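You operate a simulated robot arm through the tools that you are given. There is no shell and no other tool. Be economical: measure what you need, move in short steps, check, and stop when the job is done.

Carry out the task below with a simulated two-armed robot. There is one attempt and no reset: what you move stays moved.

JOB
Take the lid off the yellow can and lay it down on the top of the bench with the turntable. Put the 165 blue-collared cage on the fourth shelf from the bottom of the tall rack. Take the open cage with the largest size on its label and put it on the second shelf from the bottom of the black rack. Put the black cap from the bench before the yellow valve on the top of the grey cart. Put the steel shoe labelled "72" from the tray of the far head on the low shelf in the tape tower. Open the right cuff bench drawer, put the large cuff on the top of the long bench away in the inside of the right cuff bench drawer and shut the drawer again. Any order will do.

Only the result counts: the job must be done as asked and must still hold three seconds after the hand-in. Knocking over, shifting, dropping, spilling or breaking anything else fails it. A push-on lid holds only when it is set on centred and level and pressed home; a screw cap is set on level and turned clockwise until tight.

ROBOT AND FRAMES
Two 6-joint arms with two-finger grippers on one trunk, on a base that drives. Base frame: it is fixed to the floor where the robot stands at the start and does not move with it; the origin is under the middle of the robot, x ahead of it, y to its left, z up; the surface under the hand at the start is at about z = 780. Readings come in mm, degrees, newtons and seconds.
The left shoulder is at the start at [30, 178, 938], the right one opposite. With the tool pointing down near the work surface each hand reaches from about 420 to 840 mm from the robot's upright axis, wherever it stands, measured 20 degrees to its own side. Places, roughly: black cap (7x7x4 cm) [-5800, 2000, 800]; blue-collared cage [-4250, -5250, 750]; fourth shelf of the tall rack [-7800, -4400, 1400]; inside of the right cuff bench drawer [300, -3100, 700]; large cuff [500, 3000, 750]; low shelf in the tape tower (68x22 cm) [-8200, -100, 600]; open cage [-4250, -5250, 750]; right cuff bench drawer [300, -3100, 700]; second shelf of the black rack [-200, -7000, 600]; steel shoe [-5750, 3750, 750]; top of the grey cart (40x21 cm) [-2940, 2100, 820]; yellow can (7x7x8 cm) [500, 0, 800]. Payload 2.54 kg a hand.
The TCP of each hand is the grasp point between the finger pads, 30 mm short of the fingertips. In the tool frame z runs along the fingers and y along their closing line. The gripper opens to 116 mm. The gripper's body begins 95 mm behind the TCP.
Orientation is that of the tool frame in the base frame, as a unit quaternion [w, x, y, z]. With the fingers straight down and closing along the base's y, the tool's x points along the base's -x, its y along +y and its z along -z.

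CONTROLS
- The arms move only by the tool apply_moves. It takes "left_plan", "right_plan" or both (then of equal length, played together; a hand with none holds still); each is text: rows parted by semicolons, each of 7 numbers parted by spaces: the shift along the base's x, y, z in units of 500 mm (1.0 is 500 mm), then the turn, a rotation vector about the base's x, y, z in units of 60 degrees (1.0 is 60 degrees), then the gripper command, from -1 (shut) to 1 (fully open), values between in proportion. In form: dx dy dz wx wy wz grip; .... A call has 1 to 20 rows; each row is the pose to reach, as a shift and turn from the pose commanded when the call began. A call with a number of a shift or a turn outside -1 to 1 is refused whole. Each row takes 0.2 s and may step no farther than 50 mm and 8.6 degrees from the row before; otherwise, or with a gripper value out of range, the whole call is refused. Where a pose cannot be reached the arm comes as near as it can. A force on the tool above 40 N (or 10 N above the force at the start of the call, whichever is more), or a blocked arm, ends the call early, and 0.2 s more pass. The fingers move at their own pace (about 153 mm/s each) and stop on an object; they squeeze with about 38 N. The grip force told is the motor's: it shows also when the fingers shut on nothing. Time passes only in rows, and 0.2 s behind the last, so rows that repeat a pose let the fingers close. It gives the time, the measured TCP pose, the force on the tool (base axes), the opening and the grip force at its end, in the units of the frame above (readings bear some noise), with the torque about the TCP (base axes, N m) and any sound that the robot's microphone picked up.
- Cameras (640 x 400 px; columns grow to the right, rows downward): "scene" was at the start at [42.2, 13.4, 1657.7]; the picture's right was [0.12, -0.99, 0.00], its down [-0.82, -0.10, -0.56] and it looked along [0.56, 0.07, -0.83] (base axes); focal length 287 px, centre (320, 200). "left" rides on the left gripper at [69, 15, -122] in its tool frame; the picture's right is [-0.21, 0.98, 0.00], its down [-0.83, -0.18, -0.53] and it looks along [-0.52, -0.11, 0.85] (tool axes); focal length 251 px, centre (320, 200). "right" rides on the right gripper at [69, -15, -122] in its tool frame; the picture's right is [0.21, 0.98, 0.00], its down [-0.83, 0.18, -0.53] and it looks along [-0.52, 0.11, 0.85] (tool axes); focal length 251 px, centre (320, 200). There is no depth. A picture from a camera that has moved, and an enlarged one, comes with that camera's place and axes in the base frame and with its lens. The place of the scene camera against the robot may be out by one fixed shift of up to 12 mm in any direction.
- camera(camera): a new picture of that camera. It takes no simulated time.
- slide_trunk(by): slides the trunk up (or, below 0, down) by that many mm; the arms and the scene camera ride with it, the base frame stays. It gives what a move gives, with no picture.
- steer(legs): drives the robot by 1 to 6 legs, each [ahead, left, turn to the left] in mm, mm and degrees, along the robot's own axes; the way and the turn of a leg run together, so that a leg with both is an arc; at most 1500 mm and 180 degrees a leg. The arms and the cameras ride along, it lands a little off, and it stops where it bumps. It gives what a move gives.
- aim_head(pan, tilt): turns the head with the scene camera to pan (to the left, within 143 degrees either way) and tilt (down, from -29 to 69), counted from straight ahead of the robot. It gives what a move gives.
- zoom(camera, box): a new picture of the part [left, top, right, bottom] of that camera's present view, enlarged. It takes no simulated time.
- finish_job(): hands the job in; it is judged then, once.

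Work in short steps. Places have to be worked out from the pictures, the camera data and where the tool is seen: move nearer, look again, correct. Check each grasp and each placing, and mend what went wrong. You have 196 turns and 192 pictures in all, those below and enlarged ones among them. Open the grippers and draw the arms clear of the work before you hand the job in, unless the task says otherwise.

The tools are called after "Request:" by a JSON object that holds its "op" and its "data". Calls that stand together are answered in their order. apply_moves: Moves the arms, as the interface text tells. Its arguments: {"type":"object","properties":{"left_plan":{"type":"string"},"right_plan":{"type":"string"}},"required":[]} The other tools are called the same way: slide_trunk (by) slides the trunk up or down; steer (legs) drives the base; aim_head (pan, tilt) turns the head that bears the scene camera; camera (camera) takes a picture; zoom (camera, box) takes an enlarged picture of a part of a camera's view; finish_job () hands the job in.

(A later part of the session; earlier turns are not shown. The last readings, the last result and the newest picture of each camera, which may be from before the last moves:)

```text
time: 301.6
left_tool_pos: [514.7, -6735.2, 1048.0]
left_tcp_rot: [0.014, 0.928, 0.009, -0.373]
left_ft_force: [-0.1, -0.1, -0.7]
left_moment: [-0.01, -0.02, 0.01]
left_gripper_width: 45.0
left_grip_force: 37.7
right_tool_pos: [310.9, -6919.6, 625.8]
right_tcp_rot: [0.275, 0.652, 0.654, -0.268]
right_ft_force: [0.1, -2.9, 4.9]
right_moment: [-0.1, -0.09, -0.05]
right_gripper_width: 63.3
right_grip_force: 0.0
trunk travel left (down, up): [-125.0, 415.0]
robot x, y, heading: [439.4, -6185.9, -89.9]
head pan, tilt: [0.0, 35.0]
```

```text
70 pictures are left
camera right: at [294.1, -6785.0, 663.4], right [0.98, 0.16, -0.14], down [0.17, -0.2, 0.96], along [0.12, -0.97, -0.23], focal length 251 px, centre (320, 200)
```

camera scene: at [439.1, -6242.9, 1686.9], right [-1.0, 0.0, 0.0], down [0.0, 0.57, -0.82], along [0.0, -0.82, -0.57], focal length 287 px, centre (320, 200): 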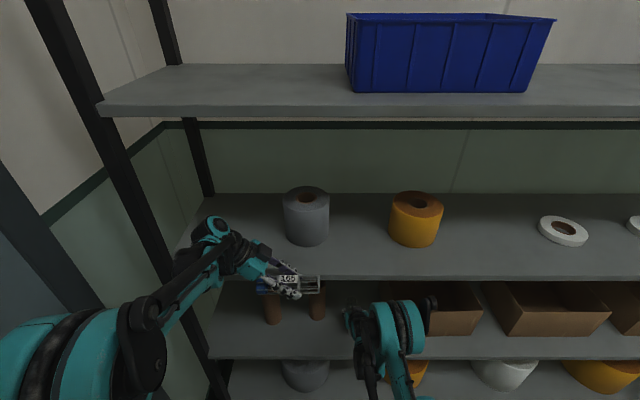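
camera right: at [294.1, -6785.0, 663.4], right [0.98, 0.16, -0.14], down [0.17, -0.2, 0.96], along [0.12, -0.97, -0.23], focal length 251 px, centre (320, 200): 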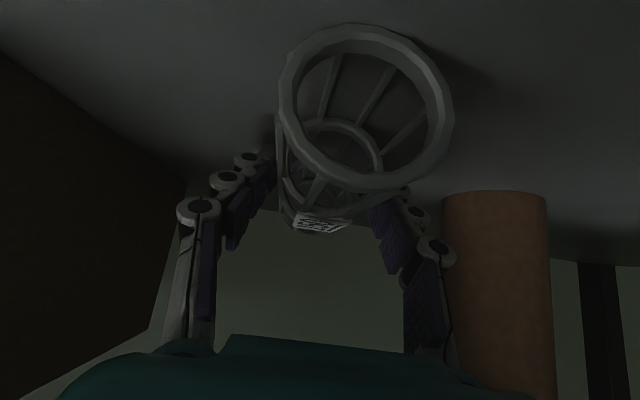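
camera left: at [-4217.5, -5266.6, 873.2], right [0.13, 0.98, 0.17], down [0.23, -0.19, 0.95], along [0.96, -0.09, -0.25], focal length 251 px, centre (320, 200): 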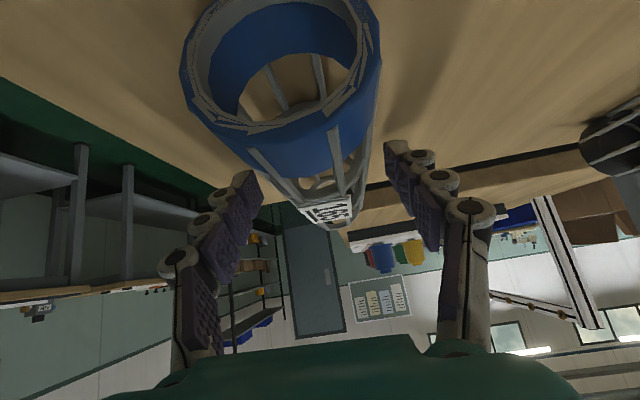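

Released. I raise straight up by the trunk (+80), then drive back out and check.

Request:
{"op": "slide_trunk", "data": {"by": 80}}

Request:
{"op": "steer", "data": {"legs": [[-350, 0, 0]]}}

Request:
{"op": "zoom", "data": {"camera": "scene", "box": [220, 200, 460, 350]}}

```text
time: 302.8
left_tool_pos: [513.5, -6736.4, 1127.3]
left_tcp_rot: [0.014, 0.928, 0.009, -0.373]
left_ft_force: [-0.1, 0.1, -0.2]
left_moment: [0.02, 0.05, -0.01]
left_gripper_width: 45.0
left_grip_force: 38.3
right_tool_pos: [310.4, -6921.5, 706.1]
right_tcp_rot: [0.275, 0.652, 0.654, -0.268]
right_ft_force: [-0.8, 0.2, -0.5]
right_moment: [0.02, 0.0, 0.01]
right_gripper_width: 63.7
right_grip_force: 0.1
trunk travel left (down, up): [-205.0, 335.0]
robot x, y, heading: [437.5, -6186.0, -89.9]
head pan, tilt: [0.0, 35.0]
```

```text
time: 305.1
left_tool_pos: [510.4, -6382.6, 1128.0]
left_tcp_rot: [0.013, 0.928, 0.007, -0.373]
left_ft_force: [0.0, 0.0, -1.1]
left_moment: [0.01, 0.02, 0.01]
left_gripper_width: 44.8
left_grip_force: 37.9
right_tool_pos: [307.6, -6564.8, 706.4]
right_tcp_rot: [0.276, 0.652, 0.653, -0.268]
right_ft_force: [-0.1, 0.5, 0.4]
right_moment: [-0.02, 0.02, 0.01]
right_gripper_width: 63.8
right_grip_force: 0.1
trunk travel left (down, up): [-205.0, 335.0]
robot x, y, heading: [438.9, -5834.4, -89.7]
head pan, tilt: [0.0, 35.0]
```

```text
2.67 times, centred on (340, 275) of scene
camera zoom: at [438.2, -5886.3, 1742.0], right [-1.0, 0.0, 0.0], down [0.0, 0.57, -0.82], along [0.0, -0.82, -0.57], focal length 766 px, centre (267, 0)
```

zoom: 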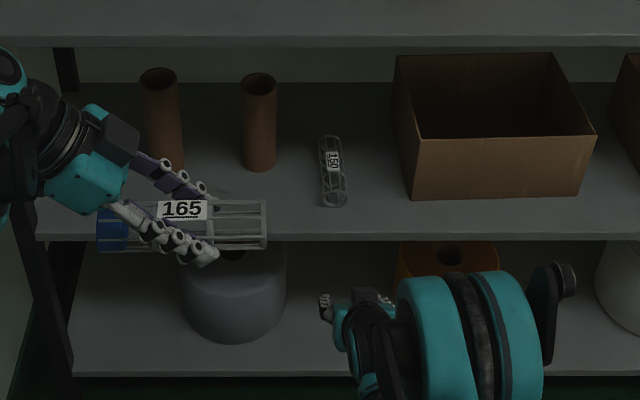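

The 150 cage rests on the second shelf. I restow the right hand, then drive west through the corridor towards the tall rack.

Request:
{"op": "apply_moves", "data": {"right_plan": "0 0.02 0.09 0 0 0 0; 0 0.05 0.18 0 0 0 0; 0 0.08 0.27 0 0 0 0; 0 0.11 0.36 0 0 0 0; 0 0.14 0.45 0.125 0 0 0; 0 0.17 0.54 0.25 0 0 0; 0 0.2 0.62 0.375 0 0 0; 0 0.24 0.69 0.5 0 0 0; 0 0.28 0.74 0.625 0 0 0; 0 0.32 0.78 0.75 0 0 0"}}

Request:
{"op": "steer", "data": {"legs": [[0, -1500, 0], [0, 0, -90], [1500, 0, 0], [1500, 0, 0], [1000, 0, 0]]}}

Request:
{"op": "aim_head", "data": {"pan": -15, "tilt": 12}}

Request:
{"op": "camera", "data": {"camera": "scene"}}

```text
time: 307.3
left_tool_pos: [510.6, -6382.9, 1126.9]
left_tcp_rot: [0.013, 0.928, 0.008, -0.373]
left_ft_force: [-0.3, 0.0, -0.9]
left_moment: [-0.01, 0.0, 0.03]
left_gripper_width: 44.8
left_grip_force: 38.3
right_tool_pos: [307.2, -6406.4, 1099.0]
right_tcp_rot: [0.004, 0.709, 0.705, 0.004]
right_ft_force: [-0.4, 0.9, 0.3]
right_moment: [0.0, -0.02, 0.01]
right_gripper_width: 57.9
right_grip_force: 0.1
trunk travel left (down, up): [-205.0, 335.0]
robot x, y, heading: [435.2, -5835.5, -90.3]
head pan, tilt: [0.0, 35.0]
```

```text
time: 337.4
left_tool_pos: [-5627.3, -5832.9, 1127.9]
left_tcp_rot: [-0.255, 0.662, -0.651, -0.272]
left_ft_force: [-0.5, 0.5, -1.4]
left_moment: [0.01, -0.02, 0.0]
left_gripper_width: 44.9
left_grip_force: 37.7
right_tool_pos: [-5651.9, -5628.3, 1097.8]
right_tcp_rot: [0.006, 1.0, -0.001, -0.002]
right_ft_force: [-0.6, -0.2, 0.1]
right_moment: [-0.01, -0.01, 0.0]
right_gripper_width: 58.0
right_grip_force: 0.1
trunk travel left (down, up): [-205.0, 335.0]
robot x, y, heading: [-5078.2, -5760.1, -180.0]
head pan, tilt: [0.0, 35.0]
```

```text
time: 338.2
left_tool_pos: [-5626.5, -5831.7, 1127.4]
left_tcp_rot: [-0.254, 0.662, -0.65, -0.274]
left_ft_force: [-0.2, 1.0, -0.6]
left_moment: [0.0, -0.01, 0.0]
left_gripper_width: 45.4
left_grip_force: 37.8
right_tool_pos: [-5650.0, -5628.7, 1099.4]
right_tcp_rot: [0.006, 1.0, -0.002, 0.0]
right_ft_force: [0.3, 0.4, -0.3]
right_moment: [0.01, 0.02, -0.03]
right_gripper_width: 58.1
right_grip_force: 0.1
trunk travel left (down, up): [-205.0, 335.0]
robot x, y, heading: [-5073.8, -5761.9, -180.1]
head pan, tilt: [-15.0, 12.0]
```

```text
68 pictures are left
camera scene: at [-5136.6, -5729.1, 1778.8], right [0.26, 0.97, 0.0], down [0.2, -0.05, -0.98], along [-0.94, 0.25, -0.21], focal length 287 px, centre (320, 200)
```

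scene: 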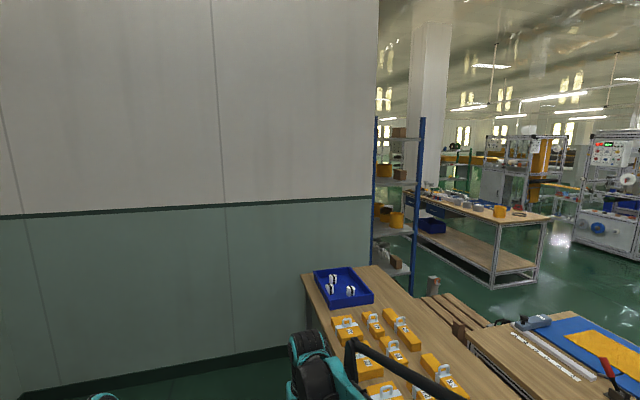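

I see the island reaches nearly to the wall in the west, so I must go round its north side. I zoom toward the rack region to check for obstacles.

Request:
{"op": "zoom", "data": {"camera": "scene", "box": [360, 100, 600, 340]}}

```text
1.67 times, centred on (480, 220) of scene
camera zoom: at [-5136.6, -5729.1, 1778.8], right [0.26, 0.97, 0.0], down [0.2, -0.05, -0.98], along [-0.94, 0.25, -0.21], focal length 478 px, centre (53, 167)
```

zoom: 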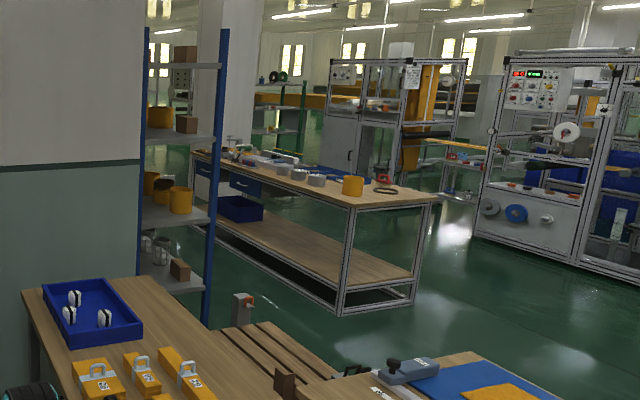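

The slats lie on a table; the floor is clear. I drive back east, then north around the island's east end.

Request:
{"op": "steer", "data": {"legs": [[-1500, 0, 0], [-1500, 0, 0], [-520, 0, 0], [0, -1160, 0], [0, -1160, 0]]}}

Request:
{"op": "aim_head", "data": {"pan": 0, "tilt": 15}}

Request:
{"op": "camera", "data": {"camera": "scene"}}

```text
time: 366.2
left_tool_pos: [-2077.6, -3540.3, 1128.2]
left_tcp_rot: [-0.255, 0.659, -0.654, -0.271]
left_ft_force: [-0.5, 0.0, -0.8]
left_moment: [0.0, -0.01, -0.01]
left_gripper_width: 44.7
left_grip_force: 37.9
right_tool_pos: [-2099.3, -3335.4, 1098.3]
right_tcp_rot: [0.005, 1.0, -0.007, 0.0]
right_ft_force: [0.1, -0.3, 0.4]
right_moment: [-0.03, -0.02, -0.01]
right_gripper_width: 57.9
right_grip_force: 0.1
trunk travel left (down, up): [-205.0, 335.0]
robot x, y, heading: [-1529.6, -3472.4, 179.5]
head pan, tilt: [-15.0, 12.0]
```

```text
time: 367.0
left_tool_pos: [-2078.4, -3541.2, 1127.4]
left_tcp_rot: [-0.255, 0.659, -0.654, -0.271]
left_ft_force: [0.1, 0.2, -2.0]
left_moment: [0.0, 0.0, 0.0]
left_gripper_width: 44.9
left_grip_force: 37.7
right_tool_pos: [-2100.6, -3336.1, 1099.0]
right_tcp_rot: [0.006, 1.0, -0.007, -0.001]
right_ft_force: [0.4, 0.6, -0.9]
right_moment: [0.0, 0.01, 0.04]
right_gripper_width: 58.0
right_grip_force: 0.1
trunk travel left (down, up): [-205.0, 335.0]
robot x, y, heading: [-1529.8, -3470.6, 179.4]
head pan, tilt: [0.0, 15.0]
```

```text
66 pictures are left
camera scene: at [-1590.8, -3466.2, 1774.0], right [0.01, 1.0, 0.0], down [0.26, 0.0, -0.97], along [-0.97, 0.01, -0.26], focal length 287 px, centre (320, 200)
```

scene: 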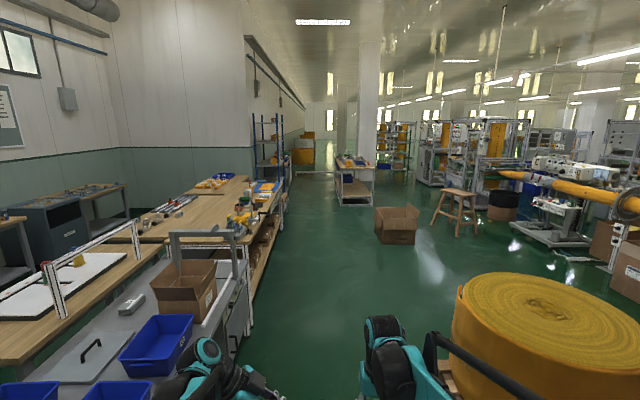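

The lane along y≈-3400 is clear. I drive 5.7 m west towards the tall rack.

Request:
{"op": "steer", "data": {"legs": [[1500, 0, 0], [1500, 0, 0], [1500, 0, 0], [1300, 0, 0]]}}

Request:
{"op": "aim_head", "data": {"pan": 50, "tilt": 15}}

Request:
{"op": "camera", "data": {"camera": "scene"}}

```text
time: 394.6
left_tool_pos: [-7880.5, -3532.9, 1127.3]
left_tcp_rot: [-0.253, 0.664, -0.648, -0.274]
left_ft_force: [-0.8, 0.1, -1.7]
left_moment: [0.05, -0.04, -0.04]
left_gripper_width: 45.1
left_grip_force: 37.8
right_tool_pos: [-7906.2, -3327.6, 1098.2]
right_tcp_rot: [0.006, 1.0, 0.001, -0.001]
right_ft_force: [-0.7, -0.2, -0.2]
right_moment: [0.0, -0.02, -0.02]
right_gripper_width: 58.1
right_grip_force: 0.2
trunk travel left (down, up): [-205.0, 335.0]
robot x, y, heading: [-7334.0, -3453.0, -179.7]
head pan, tilt: [0.0, 15.0]
```

```text
time: 395.8
left_tool_pos: [-7881.3, -3531.7, 1126.5]
left_tcp_rot: [-0.254, 0.663, -0.648, -0.274]
left_ft_force: [0.7, 0.7, -0.3]
left_moment: [-0.02, 0.01, 0.02]
left_gripper_width: 44.9
left_grip_force: 37.4
right_tool_pos: [-7906.4, -3327.8, 1097.1]
right_tcp_rot: [0.006, 1.0, 0.002, -0.002]
right_ft_force: [-0.3, -0.2, 1.3]
right_moment: [0.05, -0.02, 0.0]
right_gripper_width: 58.1
right_grip_force: 0.0
trunk travel left (down, up): [-205.0, 335.0]
robot x, y, heading: [-7334.5, -3447.6, -179.5]
head pan, tilt: [50.0, 15.0]
```

```text
65 pictures are left
camera scene: at [-7360.9, -3521.3, 1774.0], right [-0.77, 0.64, 0.0], down [0.17, 0.2, -0.97], along [-0.62, -0.74, -0.26], focal length 287 px, centre (320, 200)
```

scene: 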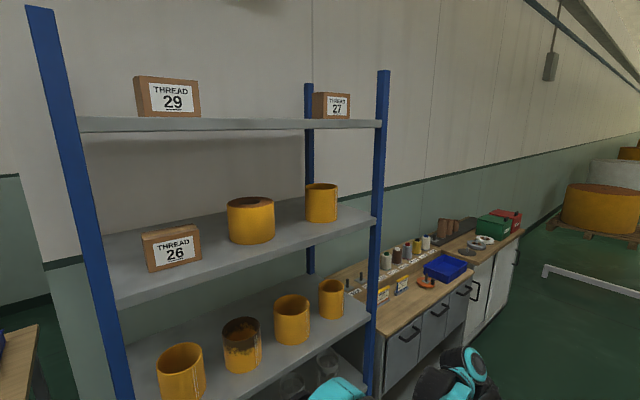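

The rack faces north; its fourth shelf (z≈1410) has a free gap at x≈-7880 between two yellow cylinders. I turn to face it and move in front.

Request:
{"op": "steer", "data": {"legs": [[0, 0, 89.5], [0, -690, 0]]}}

Request:
{"op": "slide_trunk", "data": {"by": 300}}

Request:
{"op": "apply_moves", "data": {"left_plan": "0 0 0 0 0 0.14 -1; 0 0 0 0 0 0.28 -1; 0 0 0 0 0 0.42 -1; 0 0 0 0 0 0.56 -1; 0 0 0 0 0 0.7 -1; 0 0 0 0 0 0.75 -1"}}

Request:
{"op": "apply_moves", "data": {"left_plan": "0 0 0 0 0 0.14 -1; 0 0 0 0 0 0.28 -1; 0 0 0 0 0 0.42 -1; 0 0 0 0 0 0.56 -1; 0 0 0 0 0 0.7 -1; 0 0 0 0 0 0.75 -1"}}

Request:
{"op": "aim_head", "data": {"pan": 0, "tilt": 30}}

Request:
{"op": "camera", "data": {"camera": "scene"}}

Request:
{"op": "camera", "data": {"camera": "left"}}

```text
time: 403.4
left_tool_pos: [-7959.2, -3994.9, 1128.1]
left_tcp_rot: [0.01, 0.928, -0.001, -0.373]
left_ft_force: [0.2, 0.3, -1.1]
left_moment: [0.02, -0.05, 0.01]
left_gripper_width: 45.1
left_grip_force: 38.1
right_tool_pos: [-8163.5, -4014.1, 1099.2]
right_tcp_rot: [0.005, 0.716, 0.698, 0.004]
right_ft_force: [-0.6, 0.3, 0.3]
right_moment: [0.0, -0.01, -0.01]
right_gripper_width: 58.1
right_grip_force: 0.1
trunk travel left (down, up): [-205.0, 335.0]
robot x, y, heading: [-8021.8, -3445.6, -91.3]
head pan, tilt: [50.0, 15.0]
```

```text
time: 406.4
left_tool_pos: [-7958.6, -3995.0, 1428.2]
left_tcp_rot: [0.01, 0.928, -0.002, -0.373]
left_ft_force: [-0.6, 0.7, -1.5]
left_moment: [-0.01, 0.04, -0.01]
left_gripper_width: 45.0
left_grip_force: 37.6
right_tool_pos: [-8163.8, -4014.0, 1398.7]
right_tcp_rot: [0.004, 0.716, 0.699, 0.003]
right_ft_force: [1.1, -0.2, -1.0]
right_moment: [0.02, 0.0, 0.03]
right_gripper_width: 58.1
right_grip_force: 0.0
trunk travel left (down, up): [-505.0, 35.0]
robot x, y, heading: [-8021.5, -3443.2, -91.2]
head pan, tilt: [50.0, 15.0]
```

```text
time: 407.8
left_tool_pos: [-7960.3, -3994.5, 1428.0]
left_tcp_rot: [0.151, 0.858, 0.354, -0.341]
left_ft_force: [0.9, -1.3, -2.1]
left_moment: [-0.01, 0.02, 0.0]
left_gripper_width: 44.8
left_grip_force: 38.3
right_tool_pos: [-8164.5, -4014.2, 1398.6]
right_tcp_rot: [0.004, 0.716, 0.699, 0.003]
right_ft_force: [0.0, -0.6, -0.8]
right_moment: [-0.01, 0.01, 0.0]
right_gripper_width: 57.6
right_grip_force: 0.0
trunk travel left (down, up): [-505.0, 35.0]
robot x, y, heading: [-8020.3, -3444.4, -91.1]
head pan, tilt: [50.0, 15.0]
```

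```text
time: 409.2
left_tool_pos: [-7958.6, -3995.3, 1426.7]
left_tcp_rot: [0.27, 0.657, 0.655, -0.257]
left_ft_force: [0.4, 0.3, -1.2]
left_moment: [0.0, -0.01, 0.02]
left_gripper_width: 45.2
left_grip_force: 37.7
right_tool_pos: [-8163.6, -4015.3, 1398.0]
right_tcp_rot: [0.005, 0.716, 0.698, 0.003]
right_ft_force: [0.0, 0.4, 0.3]
right_moment: [-0.02, 0.03, 0.01]
right_gripper_width: 58.0
right_grip_force: 0.1
trunk travel left (down, up): [-505.0, 35.0]
robot x, y, heading: [-8021.5, -3443.4, -91.1]
head pan, tilt: [50.0, 15.0]
```

```text
time: 410.4
left_tool_pos: [-7958.4, -3994.6, 1428.2]
left_tcp_rot: [0.271, 0.657, 0.655, -0.257]
left_ft_force: [-0.5, 0.2, -1.5]
left_moment: [-0.06, -0.02, -0.02]
left_gripper_width: 45.0
left_grip_force: 37.7
right_tool_pos: [-8163.5, -4013.9, 1398.0]
right_tcp_rot: [0.005, 0.716, 0.698, 0.003]
right_ft_force: [0.3, 0.1, 0.5]
right_moment: [0.02, -0.01, 0.0]
right_gripper_width: 57.7
right_grip_force: 0.1
trunk travel left (down, up): [-505.0, 35.0]
robot x, y, heading: [-8021.1, -3443.6, -91.2]
head pan, tilt: [0.0, 30.0]
```

```text
64 pictures are left
camera scene: at [-8021.9, -3499.9, 2049.8], right [-1.0, 0.02, 0.0], down [0.01, 0.5, -0.87], along [-0.02, -0.87, -0.5], focal length 287 px, centre (320, 200)
```

scene: 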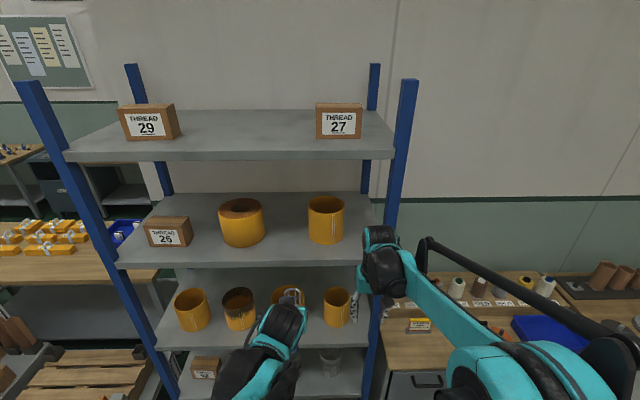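

```text
63 pictures are left
camera left: at [-7944.5, -3858.5, 1468.8], right [0.97, -0.15, 0.17], down [-0.2, -0.23, 0.95], along [-0.11, -0.96, -0.25], focal length 251 px, centre (320, 200)
```

left: 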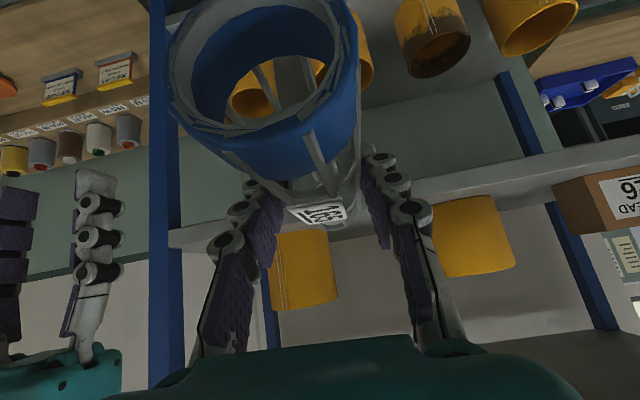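

The shelf is at z≈1404, front edge y≈-4195, gap centre x≈-7883. I raise and centre the cage, tuck the right hand back, and drive 150 mm closer.

Request:
{"op": "apply_moves", "data": {"left_plan": "0.05 0 0.04 0 0 0 -1; 0.1 0 0.08 0 0 0 -1; 0.14 0 0.12 0 0 0 -1; 0.14 0 0.12 0 0 0 -1", "right_plan": "0 0.08 0 0 0 0 0; 0 0.16 0 0 0 0 0; 0 0.23 0.03 0 0 0 0; 0 0.28 0.06 0 0 0 0"}}

Request:
{"op": "steer", "data": {"legs": [[150, 0, 1.1]]}}

Request:
{"op": "camera", "data": {"camera": "left"}}

Request:
{"op": "camera", "data": {"camera": "scene"}}

```text
time: 411.4
left_tool_pos: [-7887.7, -3993.1, 1488.6]
left_tcp_rot: [0.271, 0.658, 0.654, -0.258]
left_ft_force: [0.9, 0.2, -1.4]
left_moment: [-0.01, -0.02, 0.0]
left_gripper_width: 45.1
left_grip_force: 38.1
right_tool_pos: [-8162.9, -3870.8, 1429.2]
right_tcp_rot: [0.005, 0.715, 0.699, 0.003]
right_ft_force: [0.3, 0.9, 0.1]
right_moment: [-0.04, 0.01, 0.05]
right_gripper_width: 57.8
right_grip_force: 0.0
trunk travel left (down, up): [-505.0, 35.0]
robot x, y, heading: [-8022.1, -3444.5, -91.1]
head pan, tilt: [0.0, 30.0]
```

```text
time: 412.7
left_tool_pos: [-7879.2, -4138.7, 1488.7]
left_tcp_rot: [0.273, 0.652, 0.66, -0.255]
left_ft_force: [-0.3, 0.2, -1.9]
left_moment: [0.01, 0.01, 0.0]
left_gripper_width: 44.8
left_grip_force: 37.9
right_tool_pos: [-8156.2, -4021.8, 1428.2]
right_tcp_rot: [0.005, 0.709, 0.705, 0.003]
right_ft_force: [0.7, 0.2, 0.7]
right_moment: [-0.03, 0.01, 0.06]
right_gripper_width: 58.1
right_grip_force: 0.0
trunk travel left (down, up): [-505.0, 35.0]
robot x, y, heading: [-8020.4, -3590.9, -89.9]
head pan, tilt: [0.0, 30.0]
```

```text
62 pictures are left
camera left: at [-7867.5, -4002.2, 1529.3], right [0.98, -0.13, 0.17], down [-0.19, -0.23, 0.95], along [-0.09, -0.96, -0.25], focal length 251 px, centre (320, 200)
```

left: 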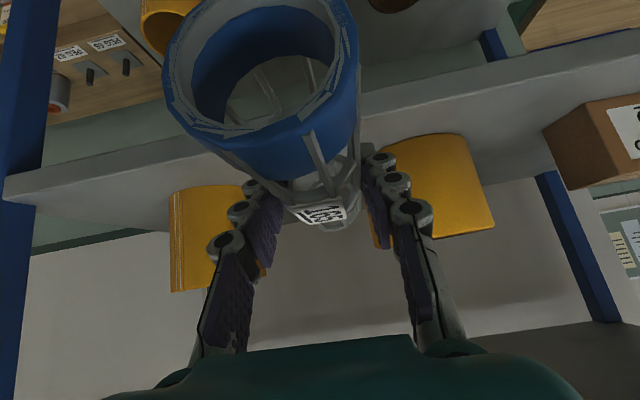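

```text
61 pictures are left
camera scene: at [-8022.5, -3644.7, 2049.9], right [-1.0, 0.0, 0.0], down [0.0, 0.5, -0.87], along [0.0, -0.87, -0.5], focal length 287 px, centre (320, 200)
```

scene: 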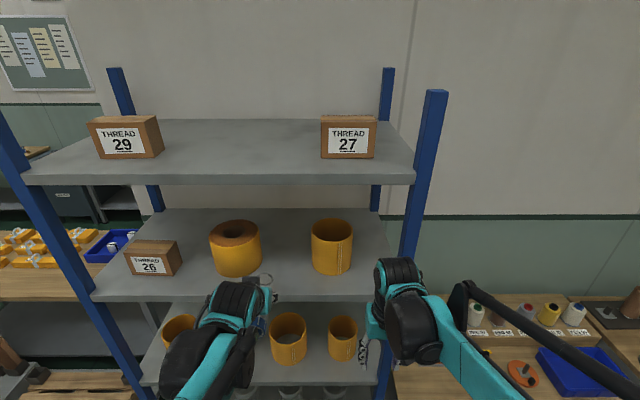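

The gap centre is nearer x=-7898. I shift and extend the left arm 146 mm into the gap.

Request:
{"op": "apply_moves", "data": {"left_plan": "-0.02 -0.04 0 0 0 0 -1; -0.038 -0.1 0 0 0 0 -1; -0.038 -0.17 0 0 0 0 -1; -0.038 -0.24 0 0 0 0 -1; -0.038 -0.292 0 0 0 0 -1"}}

Request:
{"op": "camera", "data": {"camera": "left"}}

Request:
{"op": "zoom", "data": {"camera": "scene", "box": [180, 200, 400, 338]}}

```text
time: 413.9
left_tool_pos: [-7898.0, -4288.1, 1484.6]
left_tcp_rot: [0.273, 0.651, 0.661, -0.255]
left_ft_force: [-0.1, 0.0, -1.2]
left_moment: [0.02, 0.04, -0.01]
left_gripper_width: 45.1
left_grip_force: 37.7
right_tool_pos: [-8156.3, -4024.2, 1428.5]
right_tcp_rot: [0.004, 0.709, 0.705, 0.004]
right_ft_force: [-0.5, -0.1, -0.3]
right_moment: [-0.02, 0.02, 0.0]
right_gripper_width: 58.2
right_grip_force: 0.1
trunk travel left (down, up): [-505.0, 35.0]
robot x, y, heading: [-8024.0, -3589.1, -90.2]
head pan, tilt: [0.0, 30.0]
```

```text
60 pictures are left
camera left: at [-7886.0, -4151.8, 1526.4], right [0.98, -0.13, 0.17], down [-0.19, -0.23, 0.95], along [-0.09, -0.96, -0.25], focal length 251 px, centre (320, 200)
```

left: 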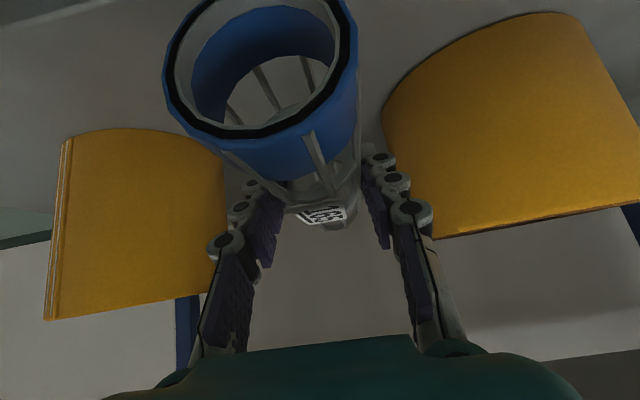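

```text
2.90 times, centred on (290, 269) of scene
camera zoom: at [-8022.5, -3650.0, 2049.7], right [-1.0, 0.0, 0.0], down [0.0, 0.5, -0.87], along [0.0, -0.87, -0.5], focal length 832 px, centre (407, 0)
```

zoom: 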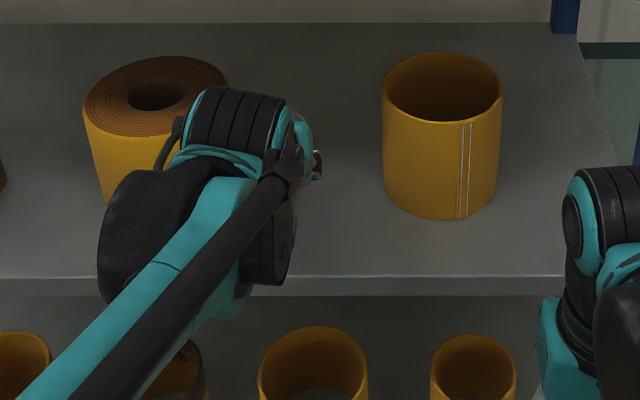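

Margins of ~30 mm on both sides. I lower in steps to the shelf.

Request:
{"op": "apply_moves", "data": {"left_plan": "-0.01 0 -0.02 0 0 0 -1; -0.01 0 -0.04 0 0 0 -1; -0.01 0 -0.06 0 0 0 -1; -0.01 0 -0.07 0 0 0 -1; -0.01 0 -0.077 0 0 0 -1"}}

```text
time: 415.1
left_tool_pos: [-7902.1, -4286.7, 1448.2]
left_tcp_rot: [0.273, 0.651, 0.661, -0.255]
left_ft_force: [-1.4, -0.2, -1.1]
left_moment: [-0.01, -0.05, 0.03]
left_gripper_width: 45.2
left_grip_force: 38.1
right_tool_pos: [-8155.8, -4024.0, 1427.7]
right_tcp_rot: [0.004, 0.709, 0.705, 0.003]
right_ft_force: [0.2, -0.2, -0.8]
right_moment: [0.0, 0.02, 0.02]
right_gripper_width: 58.0
right_grip_force: 0.1
trunk travel left (down, up): [-505.0, 35.0]
robot x, y, heading: [-8024.8, -3588.5, -90.2]
head pan, tilt: [0.0, 30.0]
```

Request:
{"op": "apply_moves", "data": {"left_plan": "0 0 -0.006 0 0 0 -1; 0 0 -0.012 0 0 0 -1; 0 0 -0.018 0 0 0 -1; 0 0 -0.023 0 0 0 -1"}}

Request:
{"op": "camera", "data": {"camera": "left"}}

```text
time: 416.1
left_tool_pos: [-7902.2, -4285.9, 1437.5]
left_tcp_rot: [0.272, 0.651, 0.661, -0.254]
left_ft_force: [0.1, -0.2, -1.4]
left_moment: [0.01, -0.02, 0.01]
left_gripper_width: 45.1
left_grip_force: 37.7
right_tool_pos: [-8157.1, -4024.0, 1428.1]
right_tcp_rot: [0.004, 0.709, 0.706, 0.003]
right_ft_force: [-0.3, -0.2, -0.8]
right_moment: [0.0, 0.01, 0.0]
right_gripper_width: 58.0
right_grip_force: 0.0
trunk travel left (down, up): [-505.0, 35.0]
robot x, y, heading: [-8023.1, -3590.9, -90.1]
head pan, tilt: [0.0, 30.0]
```

```text
58 pictures are left
camera left: at [-7891.0, -4150.4, 1478.5], right [0.98, -0.13, 0.17], down [-0.19, -0.23, 0.95], along [-0.09, -0.96, -0.25], focal length 251 px, centre (320, 200)
```

left: 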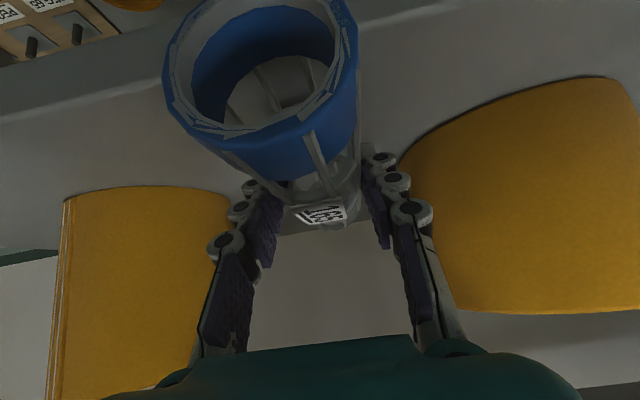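

The collar end would overhang the front edge (≈y -4222), so I raise slightly and go 38 mm deeper, then lower.

Request:
{"op": "apply_moves", "data": {"left_plan": "0 0 0.012 0 0 0 -1; -0.004 -0.04 0.012 0 0 0 -1; -0.004 -0.078 0.012 0 0 0 -1; -0.004 -0.078 0 0 0 0 -1; -0.004 -0.078 -0.008 0 0 0 -1; -0.004 -0.078 -0.014 0 0 0 -1; -0.004 -0.078 -0.02 0 0 0 -1; -0.004 -0.078 -0.026 0 0 0 -1"}}

```text
time: 418.0
left_tool_pos: [-7905.5, -4324.9, 1429.6]
left_tcp_rot: [0.276, 0.65, 0.659, -0.258]
left_ft_force: [0.6, 5.8, 17.1]
left_moment: [0.7, 0.36, -0.28]
left_gripper_width: 45.0
left_grip_force: 38.1
right_tool_pos: [-8156.2, -4021.2, 1427.4]
right_tcp_rot: [0.006, 0.709, 0.705, 0.001]
right_ft_force: [0.0, -0.5, 0.4]
right_moment: [0.02, 0.01, -0.01]
right_gripper_width: 58.1
right_grip_force: 0.1
trunk travel left (down, up): [-505.0, 35.0]
robot x, y, heading: [-8021.5, -3591.3, -90.1]
head pan, tilt: [0.0, 30.0]
stopped in row 8 (left hand): the force on the tool passed its limit at 44 N (the readings are from after the stop); the commanded pose is now the measured one
```

The cage is on the shelf. I open by about 9 mm a side, then rise straight up.

Request:
{"op": "apply_moves", "data": {"left_plan": "0 0 0.002 0 0 0 -0.6; 0 0 0.003 0 0 0 -0.2; 0 0 0.003 0 0 0 0.08; 0 0 0.003 0 0 0 0.08; 0 0 0.03 0 0 0 0.08; 0 0 0.07 0 0 0 0.08; 0 0 0.13 0 0 0 0.08"}}

Request:
{"op": "camera", "data": {"camera": "left"}}

```text
time: 419.6
left_tool_pos: [-7906.4, -4325.7, 1492.1]
left_tcp_rot: [0.274, 0.651, 0.66, -0.257]
left_ft_force: [-0.4, -0.1, 0.5]
left_moment: [-0.01, 0.01, -0.01]
left_gripper_width: 62.7
left_grip_force: 0.1
right_tool_pos: [-8156.7, -4023.6, 1427.9]
right_tcp_rot: [0.006, 0.709, 0.705, 0.003]
right_ft_force: [-1.0, 0.3, 0.9]
right_moment: [0.0, -0.02, -0.02]
right_gripper_width: 57.9
right_grip_force: 0.1
trunk travel left (down, up): [-505.0, 35.0]
robot x, y, heading: [-8021.4, -3589.3, -90.1]
head pan, tilt: [0.0, 30.0]
```

```text
57 pictures are left
camera left: at [-7894.6, -4190.5, 1532.8], right [0.98, -0.13, 0.17], down [-0.19, -0.22, 0.96], along [-0.09, -0.97, -0.24], focal length 251 px, centre (320, 200)
```

left: 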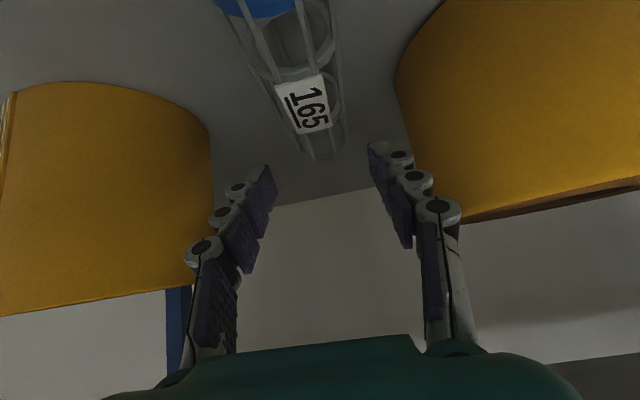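

The 165 blue-collared cage lies on the fourth shelf. I withdraw, lower the trunk, put the left hand back to pointing down, and turn to face north to view the way to the other tasks.

Request:
{"op": "apply_moves", "data": {"left_plan": "0 0.08 0.02 0 0 0 0; 0 0.16 0.02 0 0 0 0; 0 0.24 0.02 0 0 0 0; 0 0.32 0.02 0 0 0 0; 0 0.4 0.02 0.125 0 0 0; 0 0.44 0.02 0.25 0 0 0; 0 0.44 0.02 0.375 0 0 0; 0 0.44 0.02 0.5 0 0 0; 0 0.44 0.02 0.625 0 0 0; 0 0.44 0.02 0.75 0 0 0"}}

Request:
{"op": "steer", "data": {"legs": [[-100, 0, 0], [0, 1200, 0], [0, 0, 180]]}}

Request:
{"op": "slide_trunk", "data": {"by": -300}}

Request:
{"op": "aim_head", "data": {"pan": 0, "tilt": 15}}

Request:
{"op": "camera", "data": {"camera": "scene"}}

```text
time: 421.8
left_tool_pos: [-7904.7, -4109.1, 1499.9]
left_tcp_rot: [0.004, 0.705, 0.709, 0.016]
left_ft_force: [-0.2, -0.3, -0.9]
left_moment: [0.04, -0.02, -0.01]
left_gripper_width: 57.9
left_grip_force: 0.1
right_tool_pos: [-8157.2, -4026.2, 1427.7]
right_tcp_rot: [0.005, 0.71, 0.704, 0.003]
right_ft_force: [0.5, -0.5, 0.1]
right_moment: [0.06, 0.03, 0.01]
right_gripper_width: 58.0
right_grip_force: 0.1
trunk travel left (down, up): [-505.0, 35.0]
robot x, y, heading: [-8021.2, -3592.3, -90.3]
head pan, tilt: [0.0, 30.0]
```

```text
time: 436.0
left_tool_pos: [-6933.8, -2980.1, 1502.9]
left_tcp_rot: [-0.015, -0.707, 0.707, 0.004]
left_ft_force: [0.0, 0.0, -0.3]
left_moment: [0.0, 0.0, 0.01]
left_gripper_width: 57.7
left_grip_force: 0.0
right_tool_pos: [-6681.5, -3064.4, 1428.5]
right_tcp_rot: [-0.003, -0.703, 0.711, 0.004]
right_ft_force: [0.2, 0.3, -0.2]
right_moment: [-0.02, -0.02, 0.02]
right_gripper_width: 58.0
right_grip_force: 0.0
trunk travel left (down, up): [-505.0, 35.0]
robot x, y, heading: [-6815.7, -3494.4, 89.6]
head pan, tilt: [0.0, 30.0]
```

```text
time: 439.0
left_tool_pos: [-6933.9, -2978.0, 1201.8]
left_tcp_rot: [-0.015, -0.707, 0.707, 0.005]
left_ft_force: [0.7, -0.7, 0.4]
left_moment: [0.01, -0.02, -0.02]
left_gripper_width: 58.1
left_grip_force: 0.1
right_tool_pos: [-6682.7, -3065.9, 1128.3]
right_tcp_rot: [-0.003, -0.704, 0.71, 0.004]
right_ft_force: [-0.5, 0.7, -1.3]
right_moment: [-0.01, 0.0, 0.0]
right_gripper_width: 58.1
right_grip_force: 0.0
trunk travel left (down, up): [-205.0, 335.0]
robot x, y, heading: [-6816.6, -3495.1, 89.8]
head pan, tilt: [0.0, 30.0]
```

```text
time: 439.7
left_tool_pos: [-6932.6, -2980.1, 1200.6]
left_tcp_rot: [-0.015, -0.707, 0.707, 0.005]
left_ft_force: [0.0, -1.0, 0.1]
left_moment: [-0.01, -0.01, -0.02]
left_gripper_width: 58.1
left_grip_force: 0.1
right_tool_pos: [-6682.0, -3065.1, 1128.4]
right_tcp_rot: [-0.003, -0.704, 0.71, 0.003]
right_ft_force: [0.1, -0.5, 0.1]
right_moment: [-0.04, 0.02, -0.01]
right_gripper_width: 57.9
right_grip_force: 0.1
trunk travel left (down, up): [-205.0, 335.0]
robot x, y, heading: [-6819.5, -3496.6, 89.7]
head pan, tilt: [0.0, 15.0]
```

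```text
56 pictures are left
camera scene: at [-6815.4, -3428.2, 1773.9], right [1.0, -0.01, 0.0], down [0.0, -0.26, -0.97], along [0.01, 0.97, -0.26], focal length 287 px, centre (320, 200)
```

scene: 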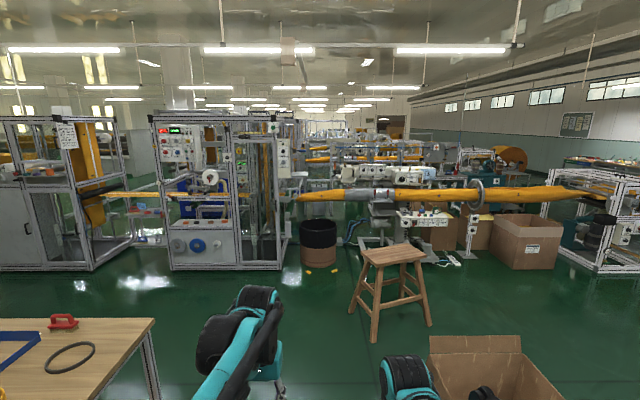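

The tape tower is the framed machine left of centre. I zoom on it and on the line's right part.

Request:
{"op": "zoom", "data": {"camera": "scene", "box": [120, 110, 320, 280]}}

Request:
{"op": "zoom", "data": {"camera": "scene", "box": [280, 110, 640, 290]}}

```text
2.35 times, centred on (220, 195) of scene
camera zoom: at [-6815.4, -3428.2, 1773.9], right [1.0, -0.01, 0.0], down [0.0, -0.26, -0.97], along [0.01, 0.97, -0.26], focal length 676 px, centre (555, 212)
```

zoom: 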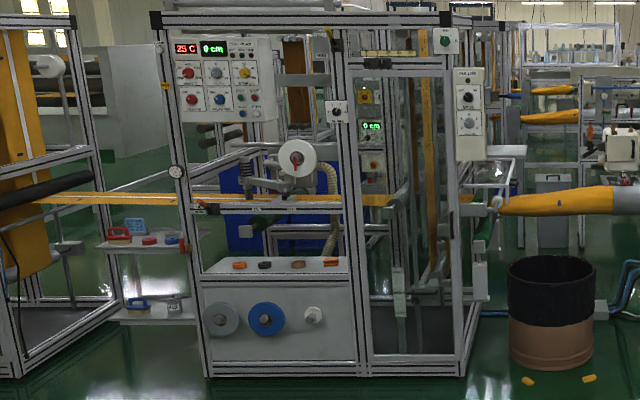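

```text
1.78 times, centred on (460, 200) of scene
camera zoom: at [-6815.4, -3428.2, 1773.9], right [1.0, -0.01, 0.0], down [0.0, -0.26, -0.97], along [0.01, 0.97, -0.26], focal length 510 px, centre (71, 200)
```

zoom: 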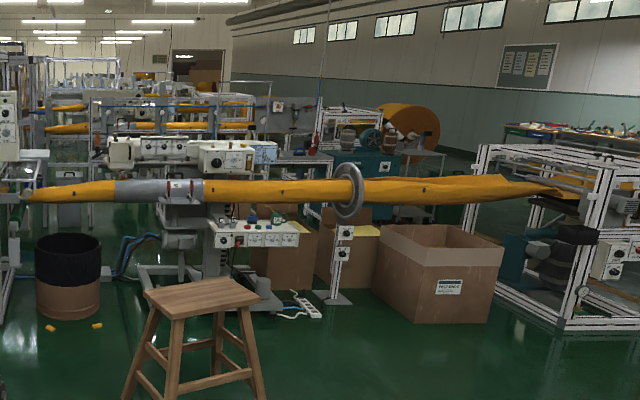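

The tower's low shelf is at z≈620, front y≈-150, accessible from the south. The shoe and cap lie north of the machine lines, so I go back east and north round the lines' east ends.

Request:
{"op": "steer", "data": {"legs": [[0, -1500, 0], [0, -1500, 0], [0, -1500, 0], [0, -1150, 0], [1500, 0, 0], [1500, 0, 0]]}}

Request:
{"op": "aim_head", "data": {"pan": 50, "tilt": 12}}

Request:
{"op": "camera", "data": {"camera": "scene"}}

```text
time: 480.8
left_tool_pos: [-1307.2, 71.5, 1202.1]
left_tcp_rot: [0.015, 0.707, -0.707, -0.004]
left_ft_force: [0.2, 0.5, 1.1]
left_moment: [-0.01, 0.01, 0.03]
left_gripper_width: 58.1
left_grip_force: 0.1
right_tool_pos: [-1055.7, -13.4, 1128.6]
right_tcp_rot: [-0.003, -0.704, 0.71, 0.004]
right_ft_force: [-0.4, -0.1, -0.7]
right_moment: [0.01, -0.01, 0.03]
right_gripper_width: 58.1
right_grip_force: 0.0
trunk travel left (down, up): [-205.0, 335.0]
robot x, y, heading: [-1191.9, -447.2, 89.7]
head pan, tilt: [0.0, 15.0]
```

```text
time: 482.0
left_tool_pos: [-1307.9, 71.0, 1201.6]
left_tcp_rot: [-0.014, -0.707, 0.707, 0.005]
left_ft_force: [0.2, 0.6, 0.1]
left_moment: [0.01, -0.01, 0.02]
left_gripper_width: 58.0
left_grip_force: 0.0
right_tool_pos: [-1055.1, -12.9, 1128.1]
right_tcp_rot: [-0.004, -0.704, 0.711, 0.004]
right_ft_force: [0.1, -1.0, -0.6]
right_moment: [-0.01, 0.02, 0.01]
right_gripper_width: 58.0
right_grip_force: 0.1
trunk travel left (down, up): [-205.0, 335.0]
robot x, y, heading: [-1192.7, -445.3, 89.7]
head pan, tilt: [50.0, 12.0]
```

```text
53 pictures are left
camera scene: at [-1259.9, -410.3, 1778.9], right [0.65, 0.76, 0.0], down [0.16, -0.13, -0.98], along [-0.75, 0.63, -0.21], focal length 287 px, centre (320, 200)
```

scene: 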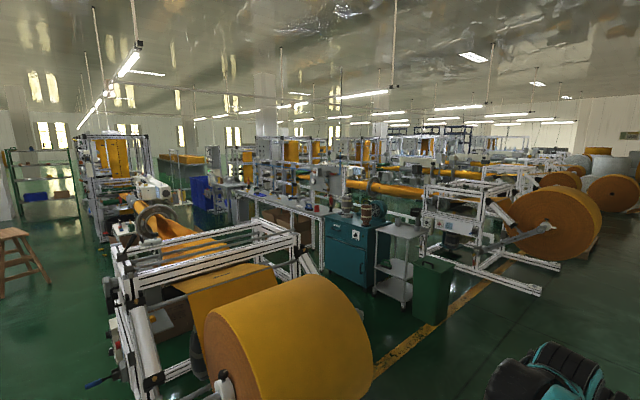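

I see the grey cart by the teal cabinet, with a bench row westward at y≈2000 between the two lines. I zoom to check the aisle south of that row.

Request:
{"op": "zoom", "data": {"camera": "scene", "box": [200, 150, 460, 330]}}

```text
2.22 times, centred on (330, 240) of scene
camera zoom: at [-1259.9, -410.3, 1778.9], right [0.65, 0.76, 0.0], down [0.16, -0.13, -0.98], along [-0.75, 0.63, -0.21], focal length 638 px, centre (298, 111)
```

zoom: 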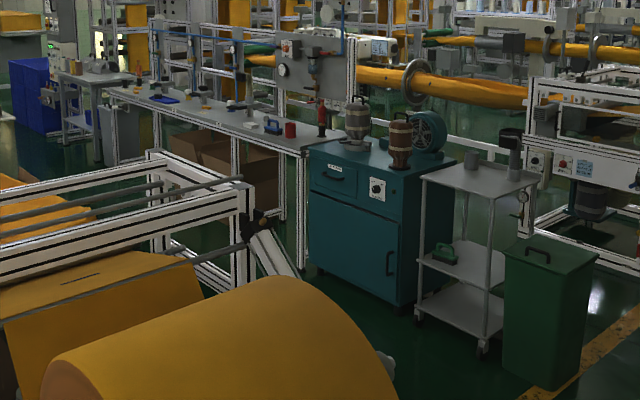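

The aisle south of the row looks open. I drive north to y≈1350 and look west along it.

Request:
{"op": "steer", "data": {"legs": [[1400, 0, 0], [400, 0, 0]]}}

Request:
{"op": "aim_head", "data": {"pan": 90, "tilt": 15}}

Request:
{"op": "camera", "data": {"camera": "scene"}}

```text
time: 491.0
left_tool_pos: [-1320.0, 1862.3, 1201.8]
left_tcp_rot: [0.014, 0.711, -0.703, -0.005]
left_ft_force: [-0.5, 0.0, -0.9]
left_moment: [-0.06, 0.01, -0.01]
left_gripper_width: 58.2
left_grip_force: 0.0
right_tool_pos: [-1066.1, 1779.8, 1128.2]
right_tcp_rot: [0.003, 0.708, -0.706, -0.004]
right_ft_force: [-0.7, 0.8, -0.8]
right_moment: [0.0, 0.01, -0.01]
right_gripper_width: 58.0
right_grip_force: 0.1
trunk travel left (down, up): [-205.0, 335.0]
robot x, y, heading: [-1192.6, 1341.9, 90.3]
head pan, tilt: [50.0, 12.0]
```

```text
time: 492.1
left_tool_pos: [-1319.0, 1859.2, 1201.5]
left_tcp_rot: [0.015, 0.711, -0.703, -0.004]
left_ft_force: [0.6, 0.7, -0.2]
left_moment: [-0.01, 0.0, -0.01]
left_gripper_width: 57.8
left_grip_force: 0.1
right_tool_pos: [-1066.6, 1778.8, 1128.0]
right_tcp_rot: [0.003, 0.708, -0.707, -0.005]
right_ft_force: [0.2, 0.4, -0.6]
right_moment: [-0.04, -0.02, 0.0]
right_gripper_width: 58.0
right_grip_force: 0.1
trunk travel left (down, up): [-205.0, 335.0]
robot x, y, heading: [-1195.0, 1343.5, 90.5]
head pan, tilt: [90.0, 15.0]
```

```text
51 pictures are left
camera scene: at [-1288.2, 1319.7, 1774.0], right [-0.01, 1.0, 0.0], down [0.26, 0.0, -0.97], along [-0.97, 0.0, -0.26], focal length 287 px, centre (320, 200)
```

scene: 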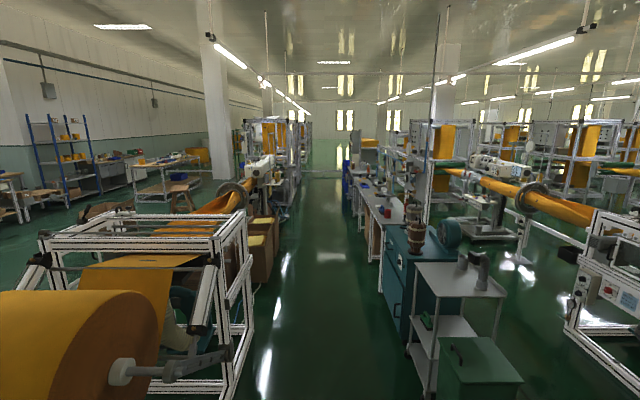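

The aisle is clear along y≈1300. I drive west to x≈-5750 to the bench with the cap.

Request:
{"op": "steer", "data": {"legs": [[-60, 0, -0.5], [0, 1500, 0], [0, 1500, 0], [0, 1500, 0]]}}

Request:
{"op": "aim_head", "data": {"pan": 0, "tilt": 35}}

Request:
{"op": "camera", "data": {"camera": "scene"}}

```text
time: 514.2
left_tool_pos: [-5814.7, 1895.0, 1201.0]
left_tcp_rot: [-0.015, -0.698, 0.716, 0.005]
left_ft_force: [-0.5, 0.0, 0.6]
left_moment: [-0.02, -0.03, 0.01]
left_gripper_width: 57.8
left_grip_force: 0.1
right_tool_pos: [-5564.9, 1804.2, 1128.2]
right_tcp_rot: [-0.003, -0.694, 0.72, 0.004]
right_ft_force: [0.1, -0.6, -0.6]
right_moment: [-0.02, -0.01, 0.0]
right_gripper_width: 58.1
right_grip_force: 0.1
trunk travel left (down, up): [-205.0, 335.0]
robot x, y, heading: [-5710.2, 1375.5, 88.5]
head pan, tilt: [90.0, 15.0]
```

```text
time: 515.9
left_tool_pos: [-5815.2, 1894.2, 1201.8]
left_tcp_rot: [-0.015, -0.698, 0.716, 0.004]
left_ft_force: [1.0, -0.8, 0.7]
left_moment: [0.0, -0.02, 0.01]
left_gripper_width: 58.1
left_grip_force: 0.0
right_tool_pos: [-5564.4, 1803.1, 1127.7]
right_tcp_rot: [-0.002, -0.695, 0.719, 0.004]
right_ft_force: [0.4, -0.2, -0.4]
right_moment: [0.01, -0.02, 0.0]
right_gripper_width: 58.1
right_grip_force: 0.0
trunk travel left (down, up): [-205.0, 335.0]
robot x, y, heading: [-5713.2, 1375.2, 88.1]
head pan, tilt: [0.0, 35.0]
```

```text
50 pictures are left
camera scene: at [-5707.9, 1438.4, 1742.0], right [1.0, -0.03, 0.0], down [-0.02, -0.57, -0.82], along [0.02, 0.82, -0.57], focal length 287 px, centre (320, 200)
```

scene: 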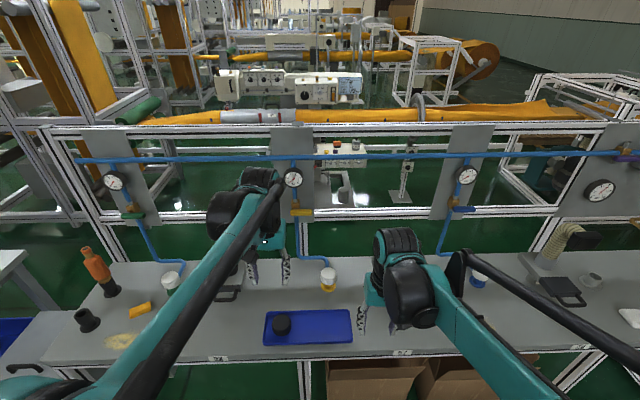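

The yellow valve is in the middle; before it a blue tray holds a black cap. I zoom, and use the left hand camera.

Request:
{"op": "zoom", "data": {"camera": "scene", "box": [230, 240, 400, 360]}}

Request:
{"op": "camera", "data": {"camera": "left"}}

```text
3.33 times, centred on (315, 300) of scene
camera zoom: at [-5707.9, 1438.4, 1742.0], right [1.0, -0.03, 0.0], down [-0.02, -0.57, -0.82], along [0.02, 0.82, -0.57], focal length 957 px, centre (337, -133)
```

zoom: 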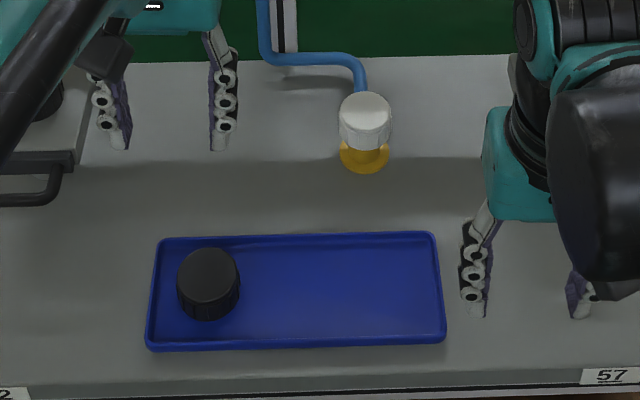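

```text
48 pictures are left
camera left: at [-5828.1, 1829.4, 1325.9], right [-0.97, 0.24, 0.03], down [0.22, 0.83, 0.52], along [0.1, 0.51, -0.86], focal length 251 px, centre (320, 200)
```

left: 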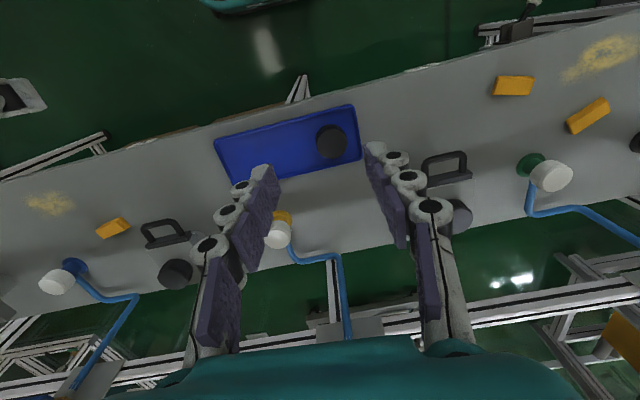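

The cap is in the tray at about [-5825,1995], top near z≈825. I move the left hand above it.

Request:
{"op": "apply_moves", "data": {"left_plan": "0 0.04 -0.07 0 0 0 0.3; 0 0.08 -0.15 0 0 0 0.7; -0.01 0.12 -0.23 0 0 0 1; -0.015 0.16 -0.31 0 0 0 1; -0.02 0.19 -0.39 0 0 0 1; -0.02 0.2 -0.48 0 0 0 1; -0.02 0.202 -0.54 0 0 0 1"}}

Request:
{"op": "camera", "data": {"camera": "left"}}

```text
time: 517.5
left_tool_pos: [-5825.3, 1997.2, 932.1]
left_tcp_rot: [-0.015, -0.698, 0.716, 0.004]
left_ft_force: [1.1, 1.2, 0.3]
left_moment: [0.0, -0.03, 0.03]
left_gripper_width: 115.9
left_grip_force: 0.1
right_tool_pos: [-5565.0, 1804.1, 1127.9]
right_tcp_rot: [-0.003, -0.695, 0.719, 0.004]
right_ft_force: [-0.4, -0.6, -0.1]
right_moment: [-0.05, -0.02, 0.0]
right_gripper_width: 58.2
right_grip_force: 0.0
trunk travel left (down, up): [-205.0, 335.0]
robot x, y, heading: [-5707.6, 1375.1, 88.2]
head pan, tilt: [0.0, 35.0]
```

```text
47 pictures are left
camera left: at [-5838.5, 1931.2, 1055.5], right [-0.97, 0.24, 0.02], down [0.22, 0.83, 0.52], along [0.1, 0.51, -0.86], focal length 251 px, centre (320, 200)
```

left: 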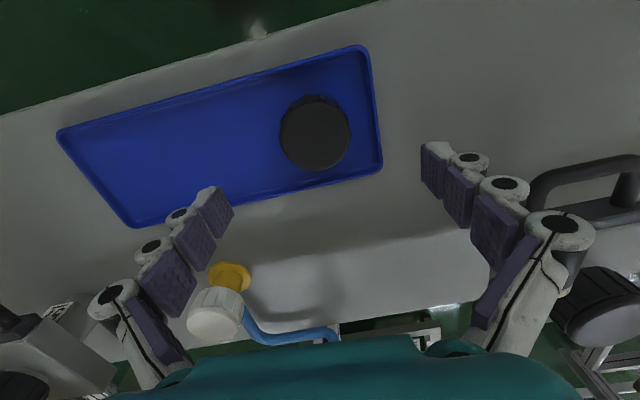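

The cap is at about [-5820,2005], top z≈809. I narrow the opening to ~84 mm and lower around it.

Request:
{"op": "apply_moves", "data": {"left_plan": "0.01 0.016 -0.04 0 0 0 0.45; 0.01 0.016 -0.11 0 0 0 0.45; 0.01 0.016 -0.15 0 0 0 0.45"}}

Request:
{"op": "camera", "data": {"camera": "left"}}

```text
time: 518.2
left_tool_pos: [-5820.1, 2004.6, 857.4]
left_tcp_rot: [-0.015, -0.698, 0.716, 0.005]
left_ft_force: [0.1, -0.4, -0.4]
left_moment: [-0.02, 0.0, -0.03]
left_gripper_width: 84.2
left_grip_force: 0.1
right_tool_pos: [-5564.8, 1804.9, 1126.8]
right_tcp_rot: [-0.003, -0.694, 0.72, 0.004]
right_ft_force: [0.1, -0.5, -0.3]
right_moment: [0.02, -0.03, 0.0]
right_gripper_width: 58.0
right_grip_force: 0.0
trunk travel left (down, up): [-205.0, 335.0]
robot x, y, heading: [-5711.8, 1376.1, 88.0]
head pan, tilt: [0.0, 35.0]
```

```text
46 pictures are left
camera left: at [-5833.3, 1939.6, 982.1], right [-0.97, 0.24, 0.02], down [0.22, 0.83, 0.52], along [0.1, 0.51, -0.86], focal length 251 px, centre (320, 200)
```

left: 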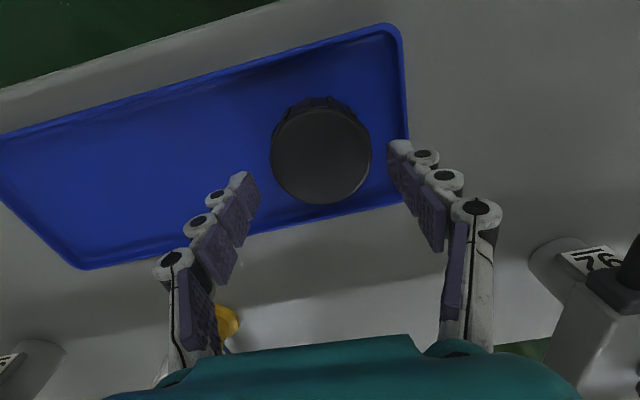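

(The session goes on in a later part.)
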